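You operate a simulated robot arm through the tools that you are given. There is no shell and no other tool.

You run a simulated robot arm. Do the job below in one go: nothing can be reset, and whatever is moved stays where it is left.

JOB
Wipe the smear off the washer lid, then leave the lid and the soap drawer open to air.
Fine: use the blue cloth and put it back. What is to be rubbed or washed off counts as gone when no trace of it is left.

It is judged by the outcome, as a careful person would: the job done as asked, and still so three seconds after it is handed in. It fails if anything else is knocked over, pushed out of place, dropped, spilled or broken. Lids that push on must go on centred and level and be pressed home; caps that screw on are set level and turned clockwise until they are tight. Flat cloth is picked up by pressing the open fingertips on it (5 to 10 N) and closing them slowly along it; thin cloth reads only 2 to 8 mm in the jaws.

ROBOT AND FRAMES
A 7-joint arm with a three-finger gripper, fixed in place. Base frame: the origin is at the foot of the arm, x ahead of it, y to its left, z up; the work surface is at about z = 0.898. Readings come in m, rad, newtons and seconds.
With the tool pointing down near the work surface it reaches from about 0.1 to 0.88 m from the base axis. Its first joint turns from -2.897 to 2.897 rad. Payload 2.94 kg.
Tool frame: the origin (TCP) lies between the finger pads and is the grasp point; the fingertips stand 0.03 m ahead of it; z points along the fingers, y is the line along which they close. The gripper opens to 0.132 m. The gripper's body begins 0.107 m behind the TCP.
Orientation is told as [roll, pitch, yaw] about the base's x, y, z axes, in that order, counted from this pose: with the fingers straight down and closing along the base's y, the tool's x points along the base's -x, its y along +y and its z along -z.

CONTROLS
- The arm moves only by the tool apply_moves. Its argument "motion" is a list of rows, each an object of numbers (a shift or turn left out is 0, a gripper value left out holds the last): "x", "y", "z": the shift along the tool's x, y, z in mm; "wx", "wy", "wz": the turn, a rotation vector about the tool's x, y, z in degrees; "hand": the finger opening in mm, from 0 to 132. In form: [{"x": .., "y": .., "z": .., "wx": .., "wy": .., "wz": .., "hand": ..}, ...]. A call has 1 to 20 rows; each row is the pose to reach, as a shift and turn from the pose commanded when the call began, along the tool's axes at that moment. A row lasts 0.2 s, in which the tool goes at most 0.05 m and 0.15 rad; a call with a longer step from one row to the next is refused whole, and so is a gripper value outside its range. Where a pose cannot be reached the arm comes as near as it can. A force on the tool above 90 N (or 10 N above the force at the start of the call, whichever is more), or a blocked arm, ends the call early, and 0.2 s more pass. Each finger halts on what it meets, pressing with about 34 N; the grip force reading is that of the motor and also rises with nothing between the fingers. The clock runs only during rows and for 0.2 s after the last one: add rows that repeat a pose to give the fingers time. It gives the time, the measured TCP pose, the force on the tool (base axes), the opening and the grip force at its end, in the units of the frame above (readings bear some noise), with the torque about the TCP (base axes, N m) and any sound that the robot's microphone picked up, and new pictures: "views" is both (left out), scene, wrist or none.
- Cameras (640 x 400 px; columns grow to the right, rows downward): "scene" is fixed at [0.2218, 0.4987, 1.64]; the picture's right is [-0.49, -0.87, 0.00], its down [0.04, -0.02, -1.00] and it looks along [0.87, -0.49, 0.04] (base axes); focal length 214 px, centre (320, 200). "wrist" rides on the gripper at [0.072, 0.003, -0.144] in the tool frame; the picture's right is [-0.04, 1.00, 0.00], its down [-0.88, -0.04, -0.48] and it looks along [-0.47, -0.02, 0.88] (tool axes); focal length 256 px, centre (320, 200). There is no depth. A picture from a camera that has moved, and an enlarged one, comes with that camera's place and axes in the base frame and with its lens.
- lift_body(by): slides the trunk up (or, below 0, down) by that many m; the arm rides with it, the base frame stays. It gives what a move gives, with no picture.
- zoom(camera, box): a new picture of the part [left, top, right, bottom] of that camera's present view, enlarged. It takes no simulated time.
- close_job(): hands the job in; it is judged then, once.

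Places have to be worked out from the pictures, the camera data and where the tool is seen. Open the gripper and draw the arm clear of the work before you hand the job in, unless the task says otherwise.

The tools are called after "Emit:" as name(argument=value, ...) on one line, values as JSON. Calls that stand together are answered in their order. apply_moves: Moves the arm, as the interface text tells. Its arguments: {"type":"object","properties":{"motion":{"type":"array","items":{"type":"object","properties":{"x":{"type":"number"},"y":{"type":"number"},"z":{"type":"number"},"wx":{"type":"number"},"wy":{"type":"number"},"wz":{"type":"number"},"hand":{"type":"number"}}}},"views":{"type":"string","enum":["both","scene","wrist","none"]}},"required":["motion"]} The other tools are called the same way: lift_body (by) slides the trunk up or down; zoom (camera, box) takes an enlarged picture of a part of a camera's view; close_job () hands the job in.

At the start:

```text
time: 0.0
ee_pos: [0.48, 0.3391, 1.5997]
ee_rot: [-0.001, 0.002, -0.001]
ft_force: [0.1, 0.0, 0.0]
moment: [0.01, -0.01, -0.02]
grip_width: 0.1323
grip_force: 0.1
trunk travel left (down, up): [-0.45, 0.09]
```

scene: 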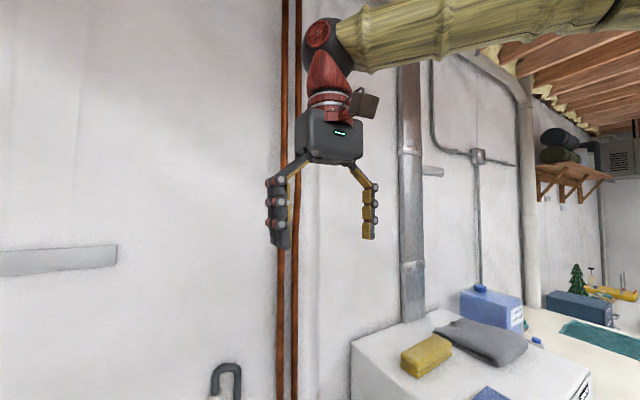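
wrist: 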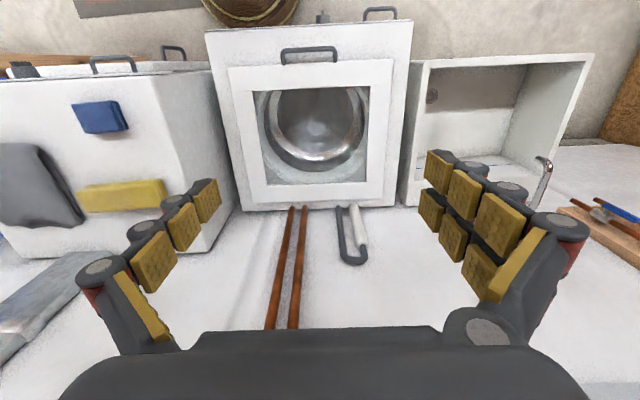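

I'll look closely at both views first, to identify the washer, its lid, the smear, the drawer and the cloth.

Emit:
zoom(camera="wrist", box=[180, 0, 440, 220])

Emit:
zoom(camera="wrist", box=[0, 20, 240, 260])

Emit:
zoom(camera="wrist", box=[390, 20, 640, 260])

Emit:
zoom(camera="scene", box=[340, 240, 640, 400])

```text
1.82 times, centred on (310, 110) of wrist
camera zoom: at [0.4096, 0.3418, 1.7442], right [0.04, 1.0, 0.0], down [0.88, -0.04, 0.48], along [0.47, -0.02, -0.88], focal length 465 px, centre (338, 364)
```

zoom: 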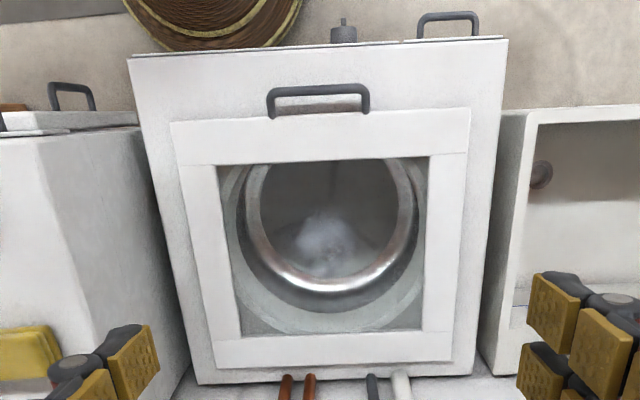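

```text
1.67 times, centred on (120, 140) of wrist
camera zoom: at [0.4096, 0.3418, 1.7442], right [0.04, 1.0, 0.0], down [0.88, -0.04, 0.48], along [0.47, -0.02, -0.88], focal length 427 px, centre (653, 300)
```

zoom: 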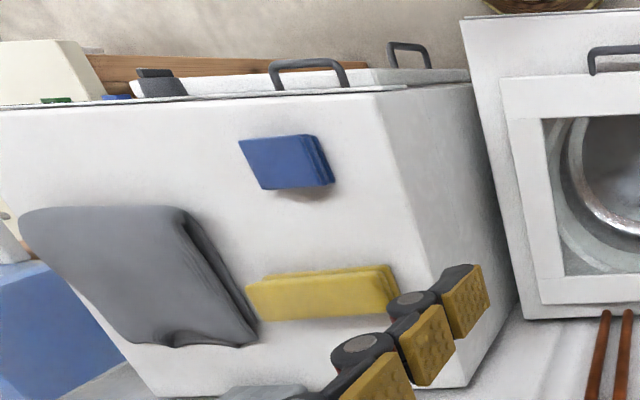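

```text
1.67 times, centred on (515, 140) of wrist
camera zoom: at [0.4096, 0.3418, 1.7442], right [0.04, 1.0, 0.0], down [0.88, -0.04, 0.48], along [0.47, -0.02, -0.88], focal length 427 px, centre (-5, 300)
```

zoom: 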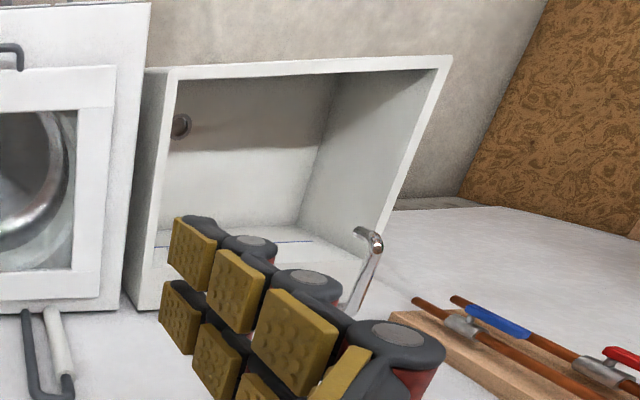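

```text
2.13 times, centred on (490, 320) of scene
camera zoom: at [0.2218, 0.4987, 1.64], right [-0.49, -0.87, 0.0], down [0.04, -0.02, -1.0], along [0.87, -0.49, 0.04], focal length 458 px, centre (-43, -56)
```

zoom: 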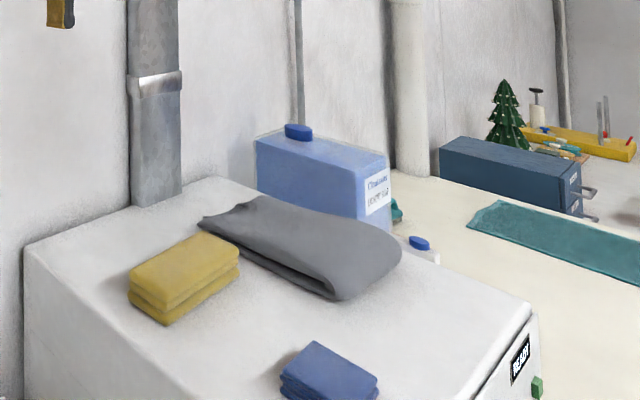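

The washer is the middle machine, with a glass-windowed lid. It spans about x 0.32–0.89 and y 0.03–0.6, with its top near z 0.9. The cloths sit on the taller machine to the right, and the blue one is near (0.49, -0.15, 1.16). I'll lower the arm above the lid with the fingers closed to find the smear.

Emit:
apply_moves(motion=[{"z": 40, "hand": 60}, {"z": 85, "hand": 20}, {"z": 130, "hand": 20}, {"z": 175, "hand": 20}, {"z": 220, "hand": 20}, {"z": 265, "hand": 20}, {"z": 300, "hand": 20}])

```text
time: 1.6
ee_pos: [0.4795, 0.3371, 1.3]
ee_rot: [-0.001, 0.0, 0.0]
ft_force: [-0.1, 0.6, 0.8]
moment: [-0.02, 0.02, 0.02]
grip_width: 0.0212
grip_force: 0.2
trunk travel left (down, up): [-0.45, 0.09]
camera wrist: at [0.4088, 0.3411, 1.4443], right [0.04, 1.0, 0.0], down [0.88, -0.04, 0.48], along [0.48, -0.02, -0.88], focal length 256 px, centre (320, 200)
```

scene: 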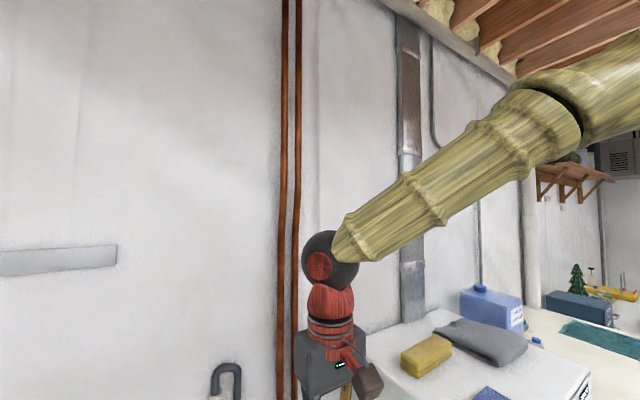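
wrist: 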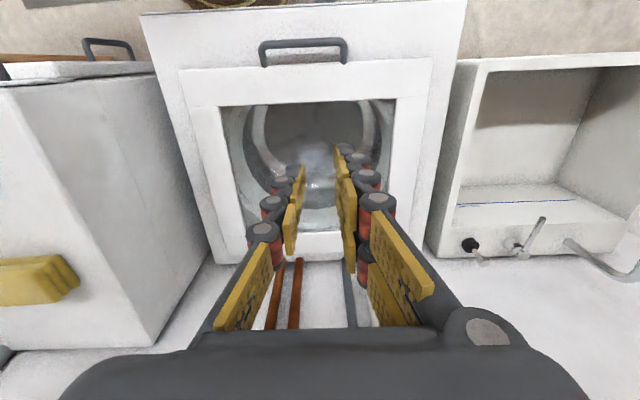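

The gripper partly blocks the window, so I'll zoom in on the lid.

Emit:
zoom(camera="wrist", box=[210, 30, 410, 155])

Emit:
zoom(camera="wrist", box=[140, 0, 480, 210])

```text
3.20 times, centred on (310, 92) of wrist
camera zoom: at [0.4088, 0.3411, 1.4443], right [0.04, 1.0, 0.0], down [0.88, -0.04, 0.48], along [0.48, -0.02, -0.88], focal length 819 px, centre (352, 544)
```

zoom: 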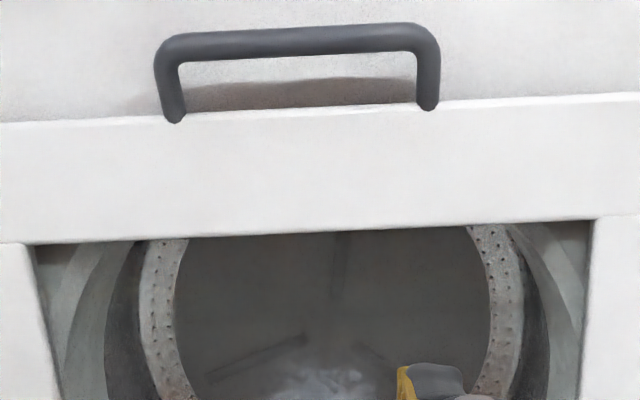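

```text
1.88 times, centred on (310, 105) of wrist
camera zoom: at [0.4088, 0.3411, 1.4443], right [0.04, 1.0, 0.0], down [0.88, -0.04, 0.48], along [0.48, -0.02, -0.88], focal length 482 px, centre (339, 379)
```

zoom: 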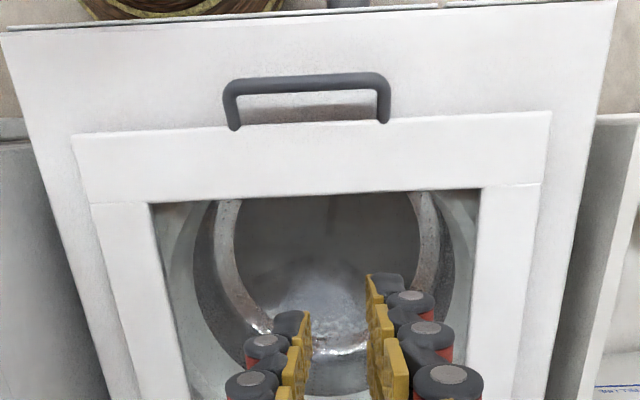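

There's a whitish cloudy patch near the middle of the window, around (0.61, 0.31). To get the gripper out of the way, I'll move the tool forward so the camera sits directly above it.

Emit:
apply_moves(motion=[{"x": -45}, {"x": -90}, {"x": -135}, {"x": -150}], views="wrist")

Emit:
zoom(camera="wrist", box=[180, 0, 440, 160])

```text
time: 2.6
ee_pos: [0.6302, 0.3385, 1.2991]
ee_rot: [0.0, -0.001, 0.001]
ft_force: [-1.2, -0.4, -0.1]
moment: [0.01, 0.0, 0.0]
grip_width: 0.0203
grip_force: 0.1
trunk travel left (down, up): [-0.45, 0.09]
camera wrist: at [0.559, 0.3418, 1.4434], right [0.04, 1.0, 0.0], down [0.88, -0.04, 0.48], along [0.48, -0.02, -0.88], focal length 256 px, centre (320, 200)
```

wrist: 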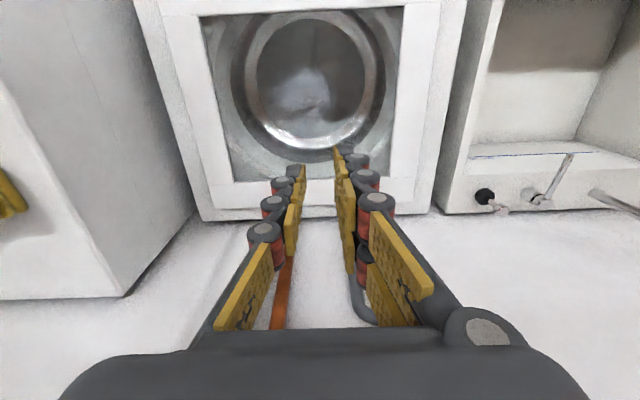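

```text
2.46 times, centred on (310, 80) of wrist
camera zoom: at [0.559, 0.3418, 1.4434], right [0.04, 1.0, 0.0], down [0.88, -0.04, 0.48], along [0.48, -0.02, -0.88], focal length 630 px, centre (345, 495)
```

zoom: 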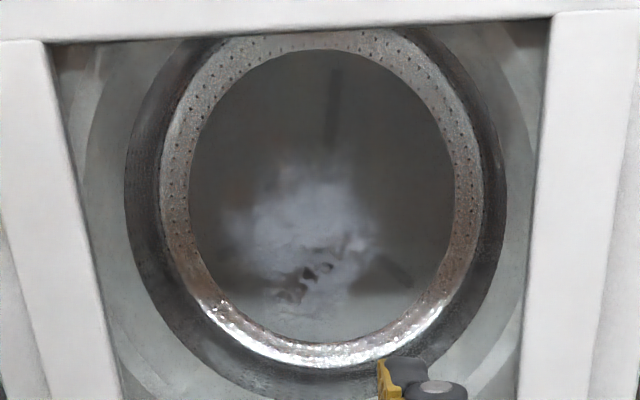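

The haze and dark flecks stay at (0.61, 0.305) on the lid plane when I compare views. So the smear is on the window, about x 0.56–0.69 and y 0.25–0.37. Next I'll go up and over to look at the blue cloth.

Emit:
apply_moves(motion=[{"z": -45}, {"z": -90, "x": 10}, {"z": -130, "x": 30}, {"z": -140, "x": 55, "y": -38}, {"z": -140, "x": 75, "y": -80}, {"z": -140, "x": 95, "y": -122}, {"z": -140, "x": 115, "y": -164}, {"z": -140, "x": 135, "y": -206}, {"z": -140, "x": 155, "y": -248}, {"z": -140, "x": 170, "y": -292}, {"z": -140, "x": 170, "y": -340}, {"z": -140, "x": 170, "y": -388}, {"z": -140, "x": 170, "y": -430}, {"z": -140, "x": 170, "y": -470}])

Emit:
zoom(camera="wrist", box=[160, 0, 480, 200])

```text
time: 5.6
ee_pos: [0.4642, -0.135, 1.4389]
ee_rot: [0.001, 0.002, 0.002]
ft_force: [0.3, -0.2, 0.7]
moment: [0.04, -0.03, -0.03]
grip_width: 0.0202
grip_force: 0.0
trunk travel left (down, up): [-0.45, 0.09]
camera wrist: at [0.3923, -0.1318, 1.5832], right [0.04, 1.0, 0.0], down [0.88, -0.04, 0.47], along [0.47, -0.02, -0.88], focal length 256 px, centre (320, 200)
```

scene: 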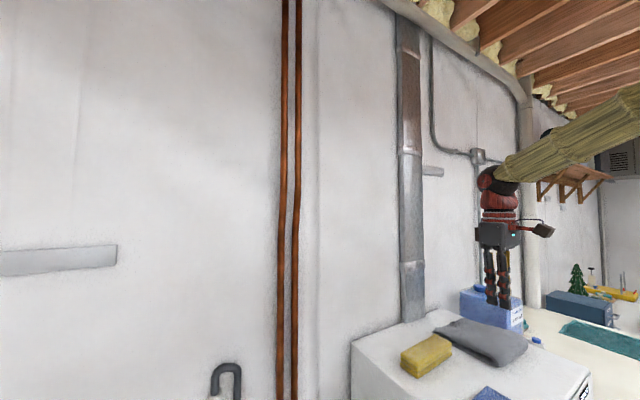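
wrist: 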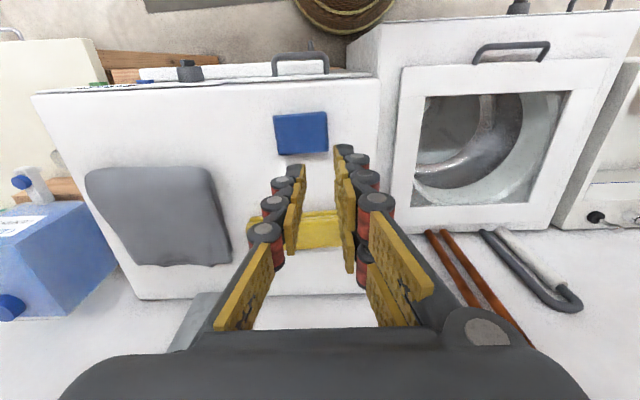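

```text
2.00 times, centred on (320, 100) of wrist
camera zoom: at [0.3923, -0.1318, 1.5832], right [0.04, 1.0, 0.0], down [0.88, -0.04, 0.47], along [0.47, -0.02, -0.88], focal length 512 px, centre (320, 400)
```

zoom: 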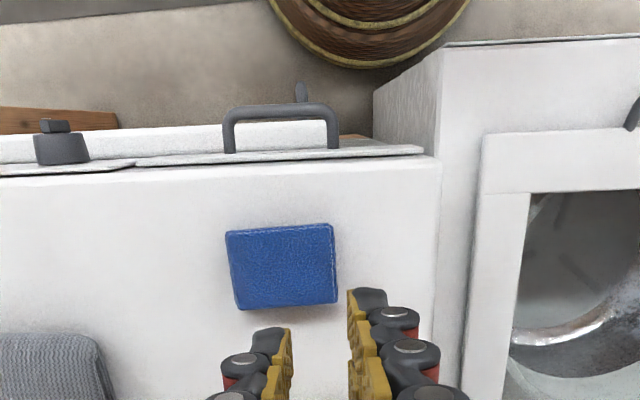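

The blue cloth is a folded pad of about 9.3 (y) × 7 (x) × 2.5 cm, with its top centre near (0.50, -0.169, 1.135). I'll open the gripper and come down above it for a closer check.

Emit:
apply_moves(motion=[{"x": -12, "y": -11, "z": 40, "hand": 60}, {"x": -24, "y": -22, "z": 80, "hand": 100}, {"x": -36, "y": -34, "z": 120, "hand": 132}, {"x": -36, "y": -34, "z": 139, "hand": 132}, {"x": -36, "y": -34, "z": 139, "hand": 132}, {"x": -36, "y": -34, "z": 139, "hand": 132}])

Emit:
zoom(camera="wrist", box=[200, 0, 440, 150])

Emit:
zoom(camera="scene", box=[400, 300, 600, 400])

```text
time: 7.0
ee_pos: [0.4993, -0.1659, 1.3009]
ee_rot: [0.001, -0.002, 0.0]
ft_force: [-0.3, -0.1, -0.7]
moment: [-0.04, 0.03, 0.0]
grip_width: 0.1143
grip_force: 0.1
trunk travel left (down, up): [-0.45, 0.09]
camera wrist: at [0.4282, -0.1627, 1.4456], right [0.04, 1.0, 0.0], down [0.88, -0.04, 0.48], along [0.48, -0.02, -0.88], focal length 256 px, centre (320, 200)
```

scene: 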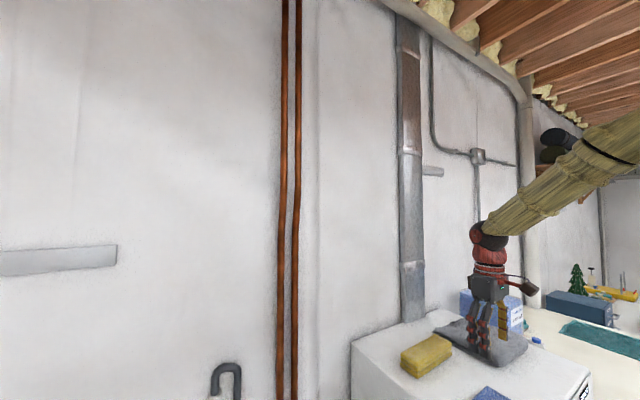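
wrist: 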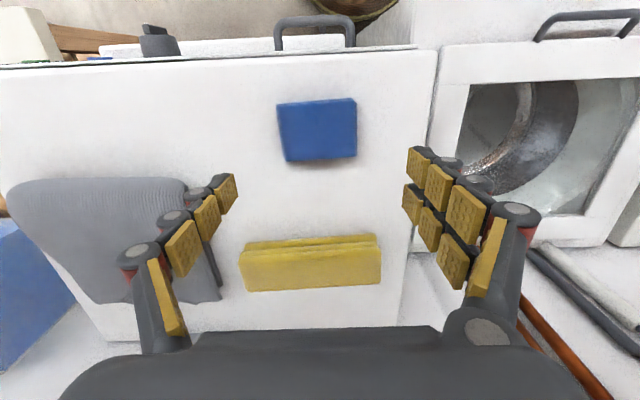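

```text
2.67 times, centred on (320, 75) of wrist
camera zoom: at [0.4282, -0.1627, 1.4456], right [0.04, 1.0, 0.0], down [0.88, -0.04, 0.48], along [0.48, -0.02, -0.88], focal length 683 px, centre (320, 533)
```

zoom: 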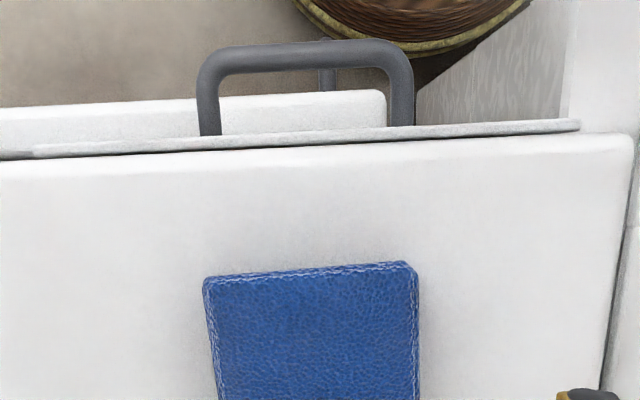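

```text
3.20 times, centred on (500, 350) of scene
camera zoom: at [0.2218, 0.4987, 1.64], right [-0.49, -0.87, 0.0], down [0.04, -0.02, -1.0], along [0.87, -0.49, 0.04], focal length 686 px, centre (-256, -280)
```

zoom: 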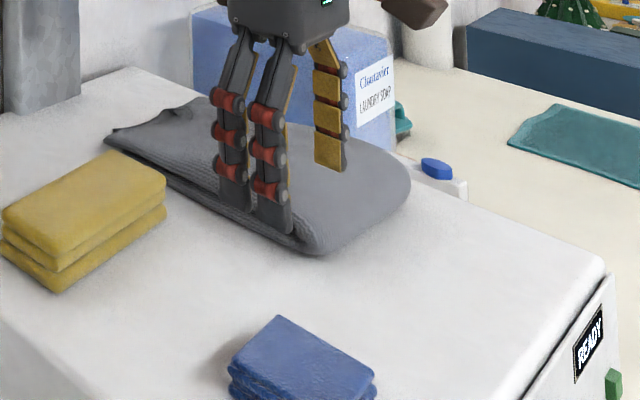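

The pad is centred between the fingers at (0.50, -0.168). I'll finish opening and go partway down, using the force limit as a guard.

Emit:
apply_moves(motion=[{"z": 30, "y": -2, "hand": 132}, {"z": 60, "y": -2, "hand": 132}, {"z": 90, "y": -2, "hand": 132}, {"z": 105, "y": -2, "hand": 132}])

Emit:
zoom(camera="scene", box=[400, 300, 600, 400])

```text
time: 8.0
ee_pos: [0.4962, -0.1675, 1.1972]
ee_rot: [0.0, -0.001, 0.0]
ft_force: [0.0, -0.3, -0.6]
moment: [-0.02, 0.02, -0.02]
grip_width: 0.132
grip_force: 0.1
trunk travel left (down, up): [-0.45, 0.09]
camera wrist: at [0.4256, -0.1639, 1.3412], right [0.04, 1.0, 0.0], down [0.88, -0.04, 0.48], along [0.47, -0.02, -0.88], focal length 256 px, centre (320, 200)
```

scene: 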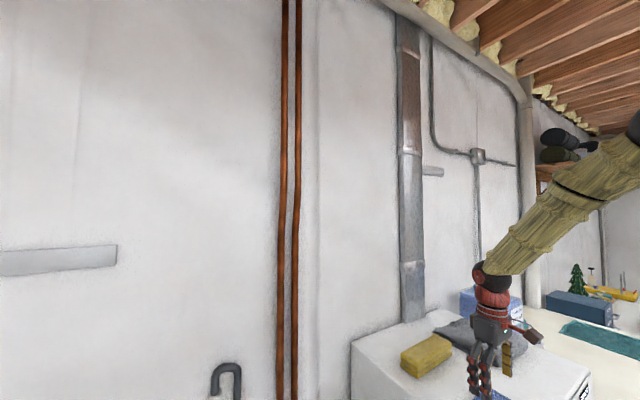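
wrist: 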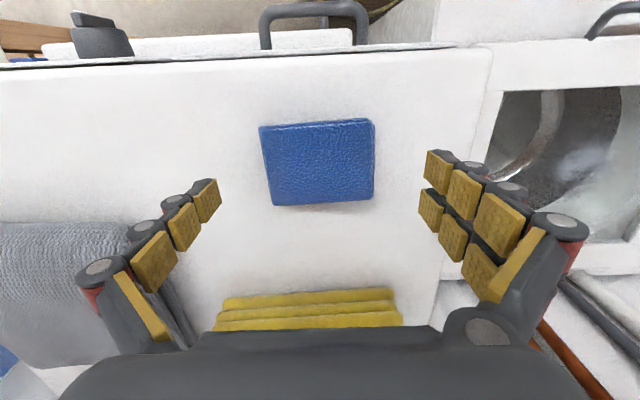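

```text
3.20 times, centred on (500, 350) of scene
camera zoom: at [0.2218, 0.4987, 1.64], right [-0.49, -0.87, 0.0], down [0.04, -0.02, -1.0], along [0.87, -0.49, 0.04], focal length 686 px, centre (-256, -280)
```

zoom: 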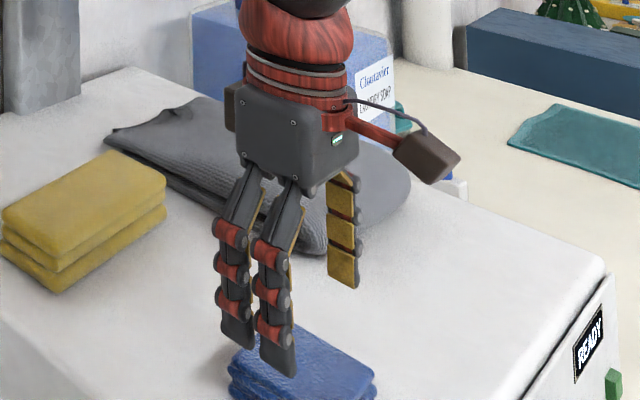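

The pad is still centred. I'll descend slowly until the fingertips touch the machine's top, so I get its exact height.

Emit:
apply_moves(motion=[{"z": 8, "x": -2}, {"z": 16, "x": -2}, {"z": 24, "x": -2}, {"z": 30, "x": -2}, {"z": 34, "x": -2}, {"z": 38, "x": -2}, {"z": 42, "x": -2}, {"z": 46, "x": -2}, {"z": 50, "x": -2}, {"z": 54, "x": -2}, {"z": 58, "x": -2}, {"z": 62, "x": -2}, {"z": 66, "x": -2}, {"z": 70, "x": -2}])

```text
time: 11.0
ee_pos: [0.4986, -0.1671, 1.1279]
ee_rot: [-0.002, -0.003, -0.001]
ft_force: [-4.1, 2.8, 21.5]
moment: [1.08, 0.17, 0.13]
grip_width: 0.1321
grip_force: 0.5
trunk travel left (down, up): [-0.45, 0.09]
camera wrist: at [0.4275, -0.1642, 1.2723], right [0.04, 1.0, 0.0], down [0.88, -0.04, 0.48], along [0.48, -0.02, -0.88], focal length 256 px, centre (320, 200)
```

scene: 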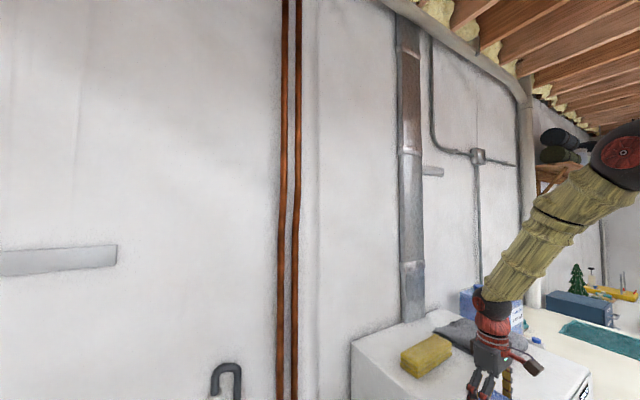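
wrist: 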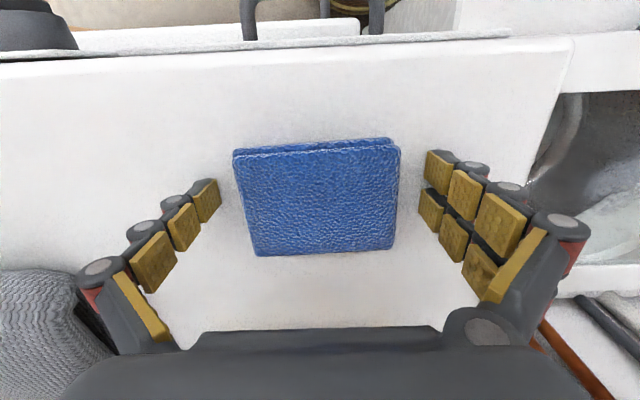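

The fingertips touched at a TCP height of 1.128, so the surface is at about z 1.098. I'll raise 11 mm and close slowly on the pad's sides.

Emit:
apply_moves(motion=[{"z": -6}, {"z": -13}, {"z": -13, "hand": 120}, {"z": -13, "hand": 110}, {"z": -13, "hand": 104}, {"z": -13, "hand": 98}, {"z": -13, "hand": 94}, {"z": -13, "hand": 90}, {"z": -13, "hand": 87}, {"z": -13, "hand": 84}, {"z": -13, "hand": 84}, {"z": -13, "hand": 84}])

Emit:
zoom(camera="wrist", box=[180, 100, 480, 290])

```text
time: 13.6
ee_pos: [0.5001, -0.1655, 1.1415]
ee_rot: [-0.002, -0.005, 0.002]
ft_force: [5.1, 9.0, 36.7]
moment: [2.07, 0.1, -0.35]
grip_width: 0.1014
grip_force: 13.2
trunk travel left (down, up): [-0.45, 0.09]
camera wrist: at [0.4277, -0.1628, 1.2852], right [0.04, 1.0, 0.0], down [0.88, -0.04, 0.48], along [0.48, -0.02, -0.88], focal length 256 px, centre (320, 200)
```

scene: 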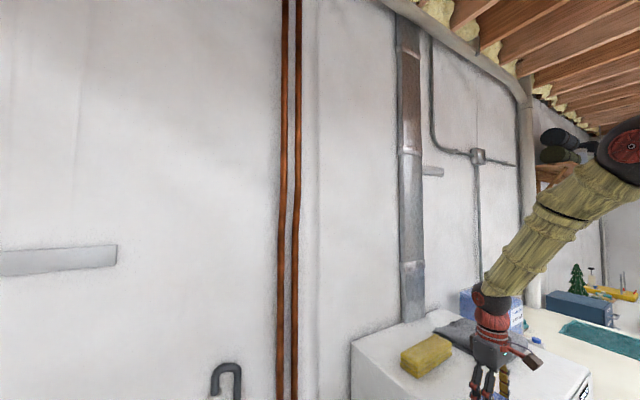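
wrist: 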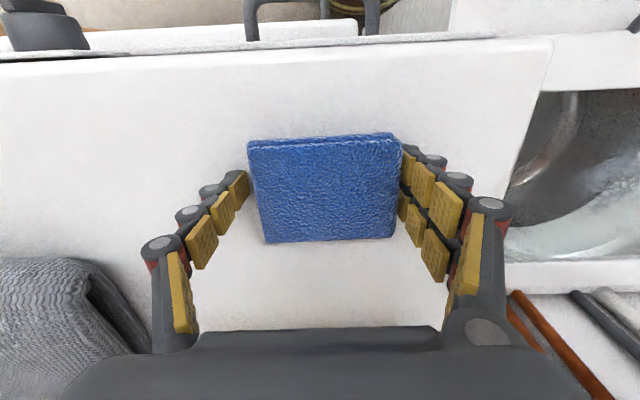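

```text
2.11 times, centred on (330, 195) of wrist
camera zoom: at [0.4277, -0.1628, 1.2852], right [0.04, 1.0, 0.0], down [0.88, -0.04, 0.48], along [0.48, -0.02, -0.88], focal length 539 px, centre (299, 210)
```

zoom: 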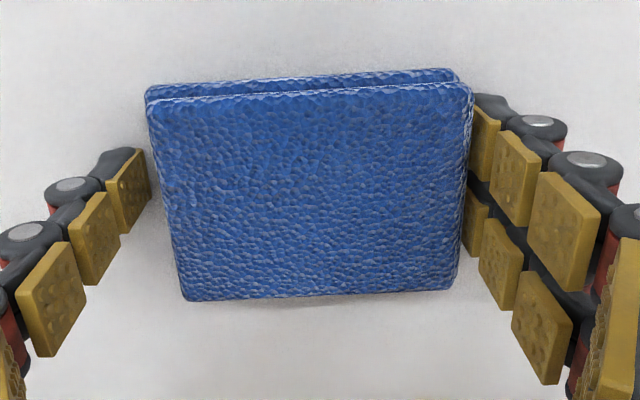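

The pad halts the fingers at 101 mm, so it is firm and about 10 cm wide. There's some upward load on the left finger, so I'll lift a few millimetres and see how it behaves.

Emit:
apply_moves(motion=[{"z": -2, "hand": 84}, {"z": -4, "hand": 84}, {"z": -6, "hand": 84}, {"z": -6, "hand": 84}], views="wrist")

Emit:
zoom(camera="scene", box=[420, 340, 560, 400])

```text
time: 14.6
ee_pos: [0.4976, -0.1682, 1.1443]
ee_rot: [-0.001, 0.004, 0.003]
ft_force: [0.8, 2.0, 4.4]
moment: [-0.09, -0.16, 0.14]
grip_width: 0.0939
grip_force: 34.2
trunk travel left (down, up): [-0.45, 0.09]
camera wrist: at [0.4271, -0.1641, 1.2881], right [0.04, 1.0, 0.0], down [0.88, -0.04, 0.47], along [0.47, -0.02, -0.88], focal length 256 px, centre (320, 200)
```

wrist: 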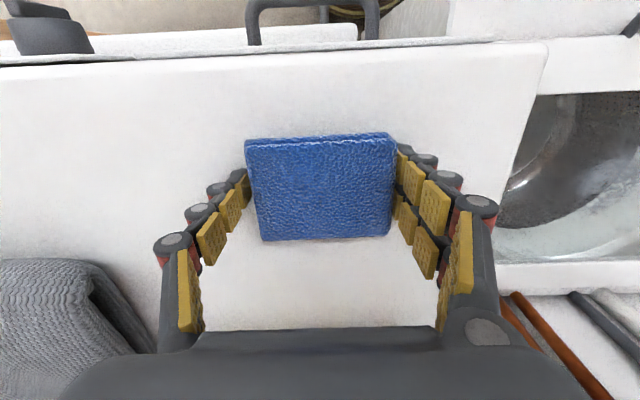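

```text
4.57 times, centred on (490, 370) of scene
camera zoom: at [0.2218, 0.4987, 1.64], right [-0.49, -0.87, 0.0], down [0.04, -0.02, -1.0], along [0.87, -0.49, 0.04], focal length 980 px, centre (-457, -577)
```

zoom: 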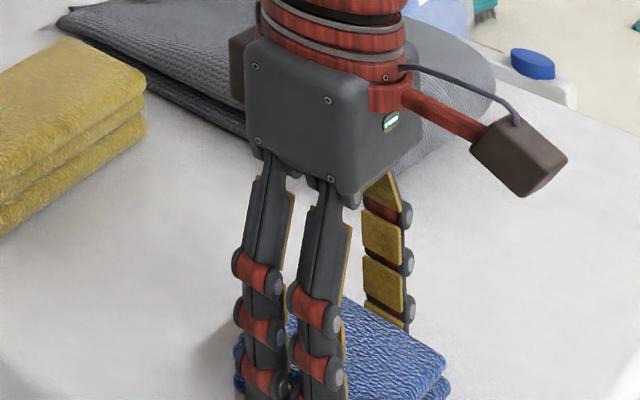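

The grip is now clean: 94 mm at 34 N with little vertical force. I'll lift further and confirm the pad comes along.

Emit:
apply_moves(motion=[{"z": -8}, {"z": -16}, {"z": -26}, {"z": -36}, {"z": -50}, {"z": -60}])

Emit:
zoom(camera="scene", box=[420, 320, 560, 400])

```text
time: 16.0
ee_pos: [0.4971, -0.1686, 1.2044]
ee_rot: [-0.002, 0.0, 0.0]
ft_force: [-0.6, 0.9, 0.0]
moment: [-0.05, 0.02, -0.01]
grip_width: 0.0939
grip_force: 33.7
trunk travel left (down, up): [-0.45, 0.09]
camera wrist: at [0.4266, -0.1641, 1.3489], right [0.04, 1.0, 0.0], down [0.88, -0.04, 0.48], along [0.47, -0.02, -0.88], focal length 256 px, centre (320, 200)
```

scene: 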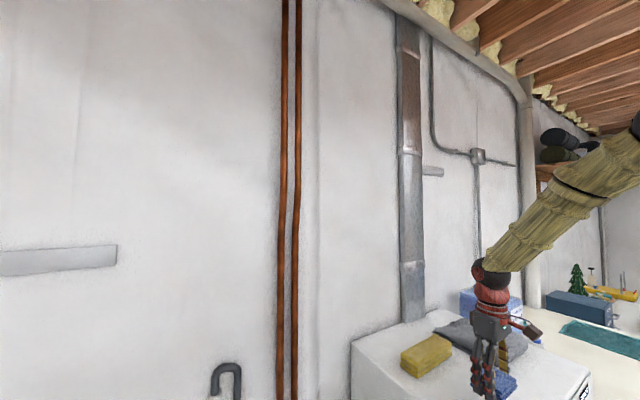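
wrist: 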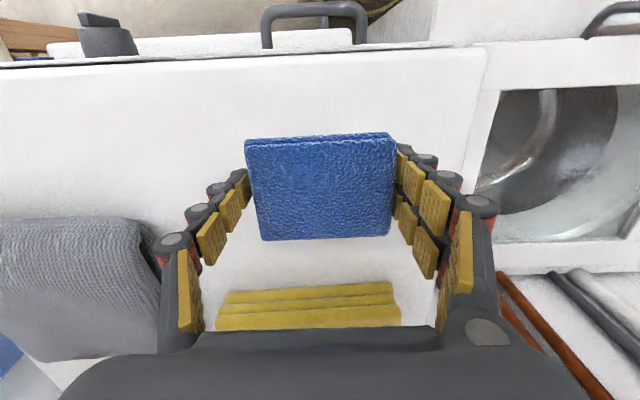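

```text
4.57 times, centred on (490, 360) of scene
camera zoom: at [0.2218, 0.4987, 1.64], right [-0.49, -0.87, 0.0], down [0.04, -0.02, -1.0], along [0.87, -0.49, 0.04], focal length 980 px, centre (-457, -531)
```

zoom: 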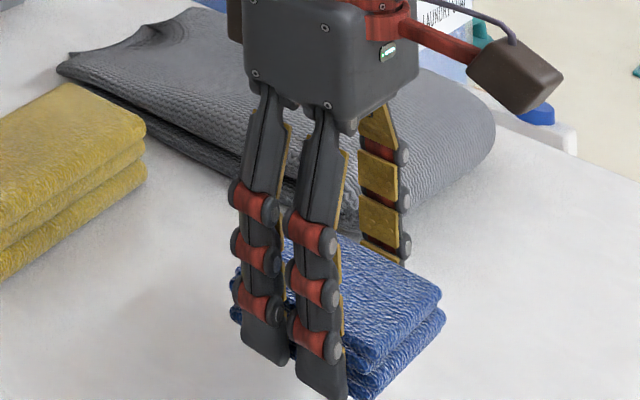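

The pad is held, and its bottom hangs about 46 mm below the TCP (TCP 1.144 over the 1.098 surface). I'll carry it up and over to the washer, starting above the near edge of the smear.

Emit:
apply_moves(motion=[{"z": -35}, {"z": -70}, {"z": -80, "y": 35}, {"z": -80, "y": 75, "x": -5}, {"z": -80, "y": 115, "x": -10}, {"z": -80, "y": 155, "x": -15}, {"z": -80, "y": 195, "x": -20}, {"z": -80, "y": 235, "x": -25}, {"z": -80, "y": 275, "x": -30}, {"z": -80, "y": 315, "x": -35}, {"z": -80, "y": 355, "x": -40}, {"z": -80, "y": 395, "x": -45}, {"z": -80, "y": 425, "x": -50}, {"z": -80, "y": 440, "x": -53}], views="wrist")

Emit:
zoom(camera="wrist", box=[180, 0, 460, 175])

```text
time: 19.0
ee_pos: [0.5519, 0.2736, 1.2842]
ee_rot: [0.001, -0.001, 0.0]
ft_force: [0.3, 0.1, -0.4]
moment: [0.02, 0.01, -0.02]
grip_width: 0.0939
grip_force: 33.8
trunk travel left (down, up): [-0.45, 0.09]
camera wrist: at [0.4806, 0.2769, 1.4288], right [0.04, 1.0, 0.0], down [0.88, -0.04, 0.48], along [0.48, -0.02, -0.88], focal length 256 px, centre (320, 200)
```

wrist: 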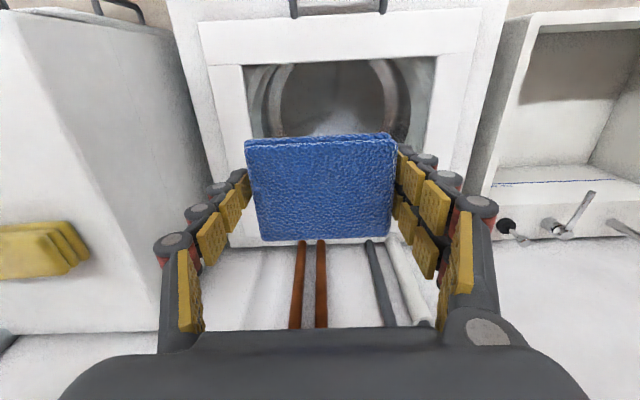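

```text
2.29 times, centred on (320, 88) of wrist
camera zoom: at [0.4806, 0.2769, 1.4288], right [0.04, 1.0, 0.0], down [0.88, -0.04, 0.48], along [0.48, -0.02, -0.88], focal length 585 px, centre (320, 457)
```

zoom: 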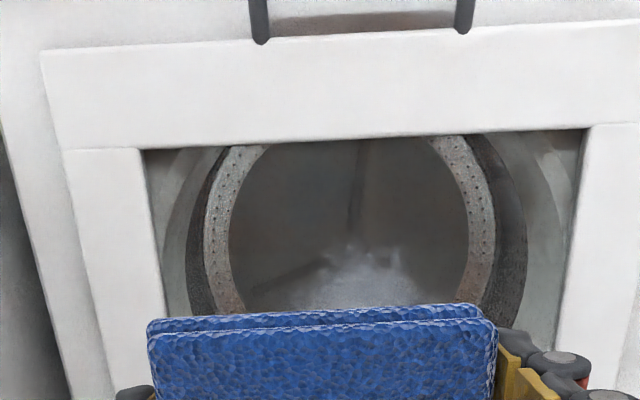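

The smear's near edge is at x≈0.563, as expected. I'll descend to just above the glass.

Emit:
apply_moves(motion=[{"z": 45}, {"z": 90}, {"z": 135}, {"z": 180}, {"z": 225}, {"z": 262}, {"z": 285}, {"z": 300}])

Emit:
zoom(camera="wrist", box=[120, 50, 520, 300])

```text
time: 20.8
ee_pos: [0.5544, 0.2723, 0.9848]
ee_rot: [0.0, 0.001, 0.0]
ft_force: [0.2, -0.2, 0.5]
moment: [-0.03, 0.02, 0.0]
grip_width: 0.0938
grip_force: 34.4
trunk travel left (down, up): [-0.45, 0.09]
camera wrist: at [0.4834, 0.2752, 1.1289], right [0.04, 1.0, 0.0], down [0.88, -0.04, 0.48], along [0.48, -0.02, -0.88], focal length 256 px, centre (320, 200)
```

scene: 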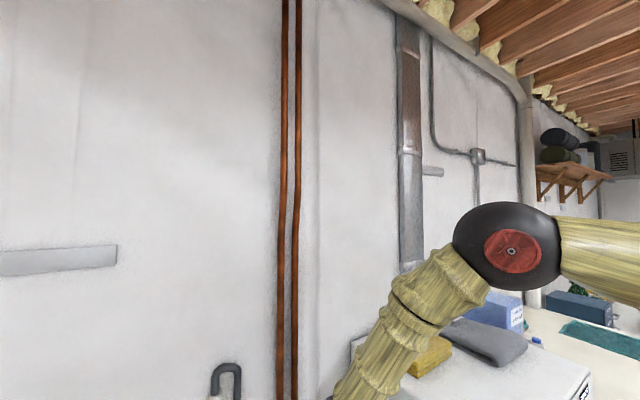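
wrist: 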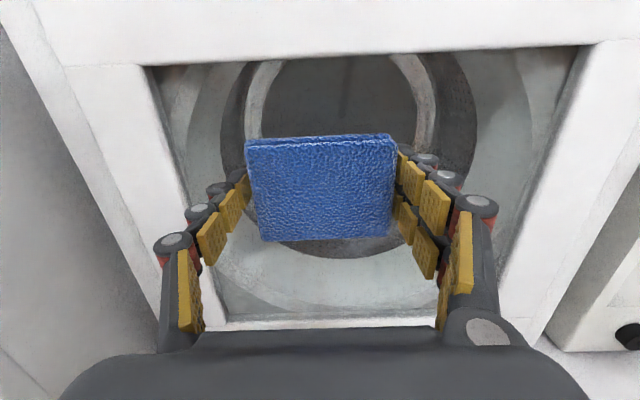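

```text
1.60 times, centred on (320, 175) of wrist
camera zoom: at [0.4834, 0.2752, 1.1289], right [0.04, 1.0, 0.0], down [0.88, -0.04, 0.48], along [0.48, -0.02, -0.88], focal length 410 px, centre (320, 240)
```

zoom: 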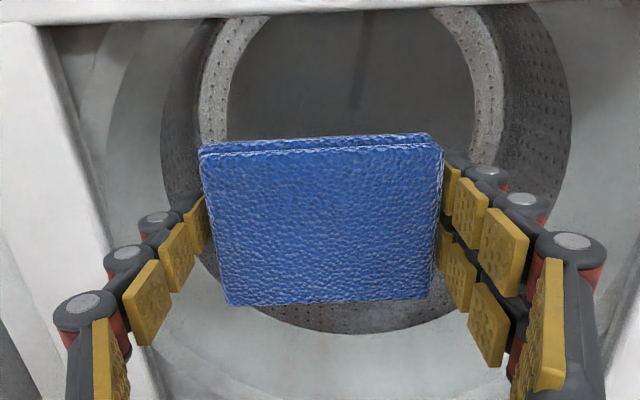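

I'm above the glass. I'll lower to about 1 cm above the expected contact height, then continue in small steps.

Emit:
apply_moves(motion=[{"z": 10}, {"z": 20}, {"z": 26}, {"z": 30}], views="none")

Emit:
apply_moves(motion=[{"z": 1.5}, {"z": 3}, {"z": 4.5}, {"z": 4.5}], views="none")

Emit:
apply_moves(motion=[{"z": 1}, {"z": 2}, {"z": 3}, {"z": 3}], views="none")

```text
time: 21.8
ee_pos: [0.5512, 0.271, 0.9551]
ee_rot: [0.0, -0.001, 0.001]
ft_force: [-0.5, -0.2, 0.2]
moment: [0.02, -0.02, -0.01]
grip_width: 0.0938
grip_force: 34.2
trunk travel left (down, up): [-0.45, 0.09]
```

```text
time: 22.8
ee_pos: [0.5521, 0.2732, 0.9513]
ee_rot: [0.001, 0.001, 0.0]
ft_force: [-0.1, 0.6, -0.2]
moment: [0.0, -0.02, 0.02]
grip_width: 0.0941
grip_force: 34.0
trunk travel left (down, up): [-0.45, 0.09]
```

```text
time: 23.8
ee_pos: [0.5513, 0.2726, 0.946]
ee_rot: [0.0, 0.0, 0.002]
ft_force: [0.1, 0.3, -0.7]
moment: [0.03, -0.01, 0.02]
grip_width: 0.094
grip_force: 33.9
trunk travel left (down, up): [-0.45, 0.09]
```

No contact yet at TCP 0.946, so I'll keep stepping down.

Emit:
apply_moves(motion=[{"z": 1}, {"z": 2}, {"z": 3}, {"z": 3}], views="none")

Emit:
apply_moves(motion=[{"z": 1}, {"z": 2}, {"z": 2}], views="none")

Emit:
apply_moves(motion=[{"z": 1}, {"z": 2}, {"z": 2}], views="wrist")

```text
time: 24.8
ee_pos: [0.5514, 0.271, 0.9439]
ee_rot: [0.001, -0.001, 0.002]
ft_force: [-0.3, -0.2, 0.3]
moment: [0.0, 0.01, 0.0]
grip_width: 0.0941
grip_force: 33.9
trunk travel left (down, up): [-0.45, 0.09]
```

```text
time: 25.6
ee_pos: [0.5521, 0.2718, 0.9417]
ee_rot: [0.0, 0.0, -0.002]
ft_force: [0.0, -0.1, -0.7]
moment: [-0.01, -0.04, -0.01]
grip_width: 0.094
grip_force: 34.4
trunk travel left (down, up): [-0.45, 0.09]
```

```text
time: 26.4
ee_pos: [0.5512, 0.2708, 0.9409]
ee_rot: [0.0, 0.0, 0.001]
ft_force: [-0.3, 0.1, 0.3]
moment: [-0.01, -0.02, 0.0]
grip_width: 0.0938
grip_force: 34.0
trunk travel left (down, up): [-0.45, 0.09]
camera wrist: at [0.4807, 0.2754, 1.0846], right [0.04, 1.0, 0.0], down [0.88, -0.04, 0.48], along [0.47, -0.02, -0.88], focal length 256 px, centre (320, 200)
```

wrist: 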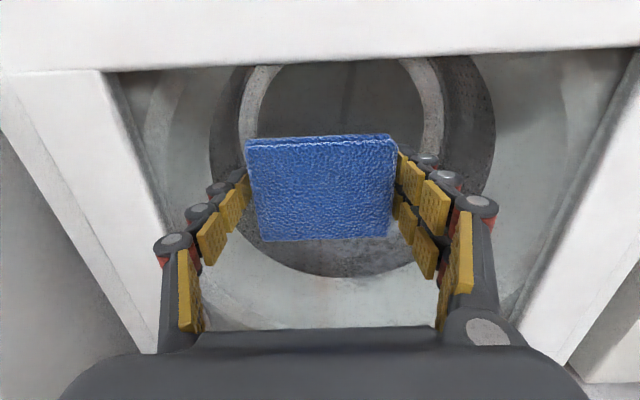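

Still free. The lid frame triangulates to about z 0.895, so the glass may be slightly recessed, and I'll continue down.

Emit:
apply_moves(motion=[{"z": 1}, {"z": 2}, {"z": 3}, {"z": 3}], views="none")

Emit:
apply_moves(motion=[{"z": 1}, {"z": 2}, {"z": 2}], views="none")

Emit:
apply_moves(motion=[{"z": 1}, {"z": 2}, {"z": 2}], views="none")

Emit:
apply_moves(motion=[{"z": 1}, {"z": 2}, {"z": 2}], views="none")

```text
time: 27.4
ee_pos: [0.5511, 0.2723, 0.9379]
ee_rot: [0.0, -0.002, 0.0]
ft_force: [0.6, 0.5, 0.4]
moment: [0.0, -0.03, -0.02]
grip_width: 0.0937
grip_force: 34.5
trunk travel left (down, up): [-0.45, 0.09]
```

```text
time: 28.2
ee_pos: [0.5508, 0.2714, 0.9363]
ee_rot: [0.0, 0.0, -0.001]
ft_force: [-0.5, 1.0, 0.6]
moment: [0.01, 0.01, 0.02]
grip_width: 0.0939
grip_force: 33.2
trunk travel left (down, up): [-0.45, 0.09]
```

```text
time: 29.0
ee_pos: [0.5525, 0.2731, 0.9336]
ee_rot: [-0.001, -0.002, -0.001]
ft_force: [-0.6, -0.2, -0.2]
moment: [0.0, -0.01, 0.02]
grip_width: 0.0937
grip_force: 34.1
trunk travel left (down, up): [-0.45, 0.09]
```

```text
time: 29.8
ee_pos: [0.5532, 0.2721, 0.9316]
ee_rot: [-0.001, 0.001, 0.001]
ft_force: [0.1, -0.4, -0.9]
moment: [-0.02, -0.01, -0.01]
grip_width: 0.0939
grip_force: 34.1
trunk travel left (down, up): [-0.45, 0.09]
```

No contact even with the fingertips at z≈0.90, so the pad may sit higher in the jaws than I assumed. Before pressing anything, I'll lift up to scene-camera height and look at the pad and fingertips side-on.

Emit:
apply_moves(motion=[{"z": -45}, {"z": -90}, {"z": -135}, {"z": -180}, {"z": -225}, {"z": -270}, {"z": -315}, {"z": -360}, {"z": -405}, {"z": -450}, {"z": -495}, {"z": -540}, {"z": -580}, {"z": -600}], views="scene")

Emit:
zoom(camera="scene", box=[260, 180, 420, 300])

```text
time: 32.8
ee_pos: [0.5511, 0.2724, 1.5311]
ee_rot: [0.001, 0.0, 0.001]
ft_force: [-0.4, 0.5, 0.5]
moment: [0.02, -0.02, 0.03]
grip_width: 0.094
grip_force: 33.9
trunk travel left (down, up): [-0.45, 0.09]
```

scene: 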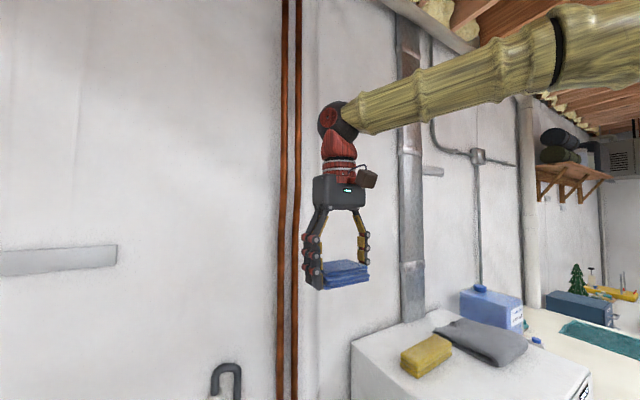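

```text
3.33 times, centred on (340, 240) of scene
camera zoom: at [0.2218, 0.4987, 1.64], right [-0.49, -0.87, 0.0], down [0.04, -0.02, -1.0], along [0.87, -0.49, 0.04], focal length 715 px, centre (253, 67)
```

zoom: 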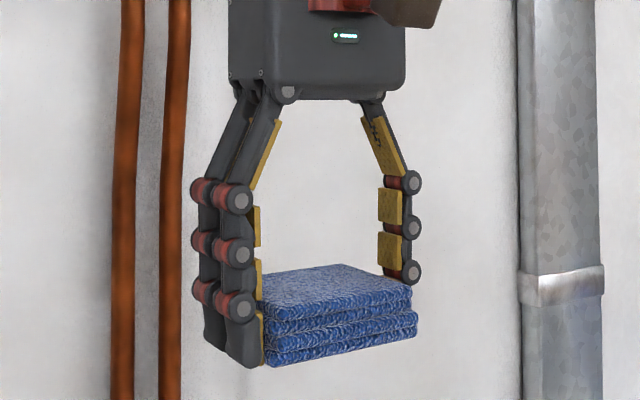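

Side-on, the pad is about 28 mm thick and the fingertips stick out roughly 1 cm below it. The tips would touch before the cloth, so I need to regrip higher. I'll set the pad down on the window glass beside the smear and take it again with the cloth protruding.

Emit:
apply_moves(motion=[{"z": 45}, {"z": 90}, {"z": 135}, {"z": 180}, {"z": 225}, {"z": 270}, {"z": 315}, {"z": 360}, {"z": 405}, {"z": 450}, {"z": 495}, {"z": 540}, {"z": 575}, {"z": 594}, {"z": 600}], views="none")

Emit:
apply_moves(motion=[{"z": 1.5}, {"z": 3}, {"z": 4.5}, {"z": 6}, {"z": 6}], views="none")

Emit:
apply_moves(motion=[{"z": 1}, {"z": 2}, {"z": 3}, {"z": 4}, {"z": 4}], views="none")

Emit:
apply_moves(motion=[{"z": 1}, {"z": 2}, {"z": 3}, {"z": 3}], views="wrist")

```text
time: 36.0
ee_pos: [0.5506, 0.2723, 0.931]
ee_rot: [0.0, -0.001, 0.001]
ft_force: [0.5, -0.3, -1.3]
moment: [0.0, 0.03, 0.0]
grip_width: 0.0941
grip_force: 33.9
trunk travel left (down, up): [-0.45, 0.09]
```

```text
time: 37.2
ee_pos: [0.5514, 0.2736, 0.925]
ee_rot: [0.001, 0.0, 0.001]
ft_force: [0.1, -0.5, -0.9]
moment: [0.01, -0.01, 0.05]
grip_width: 0.094
grip_force: 34.3
trunk travel left (down, up): [-0.45, 0.09]
```

```text
time: 38.4
ee_pos: [0.5512, 0.2719, 0.9218]
ee_rot: [0.001, 0.001, 0.002]
ft_force: [-0.1, -0.4, 2.5]
moment: [0.15, 0.08, 0.0]
grip_width: 0.094
grip_force: 33.6
trunk travel left (down, up): [-0.45, 0.09]
```

```text
time: 39.4
ee_pos: [0.5512, 0.2725, 0.9215]
ee_rot: [0.002, -0.004, 0.001]
ft_force: [-6.1, -1.9, 33.2]
moment: [-0.81, 0.6, -0.11]
grip_width: 0.0938
grip_force: 33.9
trunk travel left (down, up): [-0.45, 0.09]
camera wrist: at [0.4797, 0.2756, 1.0653], right [0.04, 1.0, 0.0], down [0.88, -0.04, 0.48], along [0.48, -0.02, -0.88], focal length 256 px, centre (320, 200)
```

wrist: 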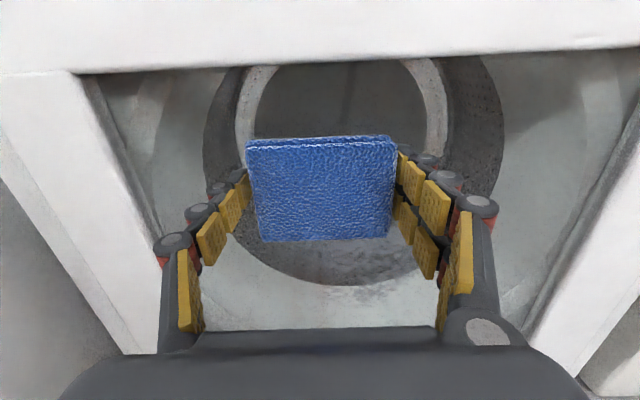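

The fingertips reached the glass at TCP 0.922. I'll ease off, open to release the pad, and raise about 14 mm for a higher grip.

Emit:
apply_moves(motion=[{"z": -3}, {"z": -5, "hand": 94}, {"z": -5, "hand": 100}, {"z": -5, "hand": 108}, {"z": -5, "hand": 116}, {"z": -5, "hand": 122}, {"z": -5, "hand": 122}, {"z": -10, "hand": 122}, {"z": -16, "hand": 122}, {"z": -16, "hand": 122}], views="wrist")

Emit:
zoom(camera="wrist", box=[160, 80, 480, 280])

```text
time: 41.6
ee_pos: [0.5507, 0.2712, 0.9349]
ee_rot: [-0.001, 0.002, 0.001]
ft_force: [0.5, 0.3, 0.1]
moment: [0.02, 0.0, -0.01]
grip_width: 0.1219
grip_force: 0.2
trunk travel left (down, up): [-0.45, 0.09]
camera wrist: at [0.4806, 0.2758, 1.0791], right [0.04, 1.0, 0.0], down [0.88, -0.04, 0.48], along [0.47, -0.02, -0.88], focal length 256 px, centre (320, 200)
```

wrist: 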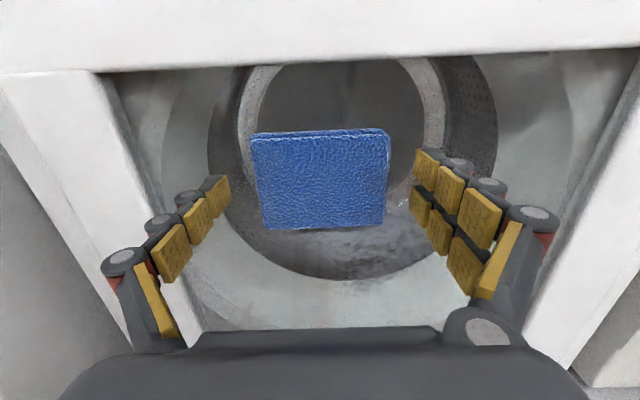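

```text
2.00 times, centred on (320, 180) of wrist
camera zoom: at [0.4806, 0.2758, 1.0791], right [0.04, 1.0, 0.0], down [0.88, -0.04, 0.48], along [0.47, -0.02, -0.88], focal length 512 px, centre (320, 240)
```

zoom: 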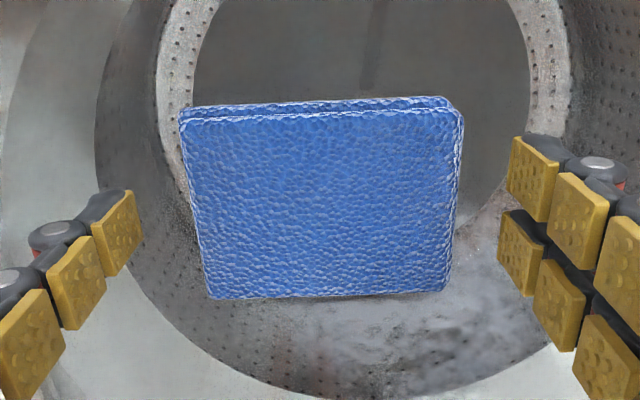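

The pad now lies on the glass between the fingers, and the smear shows just beyond it. The tips are about 13 mm above the glass, so I'll close slowly here.

Emit:
apply_moves(motion=[{"hand": 114}, {"hand": 108}, {"hand": 103}, {"hand": 99}, {"hand": 95}, {"hand": 91}, {"hand": 87}, {"hand": 84}, {"hand": 84}, {"hand": 84}], views="wrist")

```text
time: 43.8
ee_pos: [0.5522, 0.2718, 0.936]
ee_rot: [-0.001, 0.0, 0.0]
ft_force: [-0.4, -0.4, 3.9]
moment: [0.03, 0.0, 0.04]
grip_width: 0.0941
grip_force: 34.2
trunk travel left (down, up): [-0.45, 0.09]
camera wrist: at [0.4806, 0.2758, 1.0793], right [0.04, 1.0, 0.0], down [0.88, -0.04, 0.48], along [0.48, -0.02, -0.88], focal length 256 px, centre (320, 200)
```

wrist: 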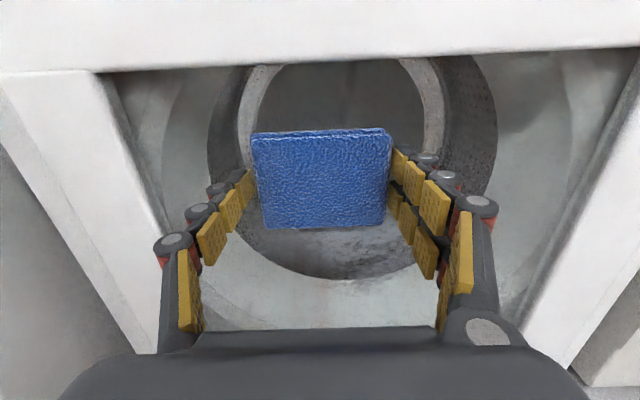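

I have a clean grip at 94 mm with the pad resting on the glass. I'll press lightly and read the force.

Emit:
apply_moves(motion=[{"z": 1}, {"z": 1}], views="none")

Emit:
apply_moves(motion=[{"z": 1}, {"z": 1}], views="none")

```text
time: 44.4
ee_pos: [0.5519, 0.2728, 0.9344]
ee_rot: [0.0, -0.002, -0.001]
ft_force: [-2.4, -1.1, 15.0]
moment: [-0.18, 0.25, 0.02]
grip_width: 0.0942
grip_force: 34.1
trunk travel left (down, up): [-0.45, 0.09]
```

```text
time: 45.0
ee_pos: [0.5513, 0.273, 0.9352]
ee_rot: [0.002, -0.005, 0.0]
ft_force: [-0.4, 0.0, 25.6]
moment: [-0.31, 0.24, -0.02]
grip_width: 0.0944
grip_force: 34.6
trunk travel left (down, up): [-0.45, 0.09]
```

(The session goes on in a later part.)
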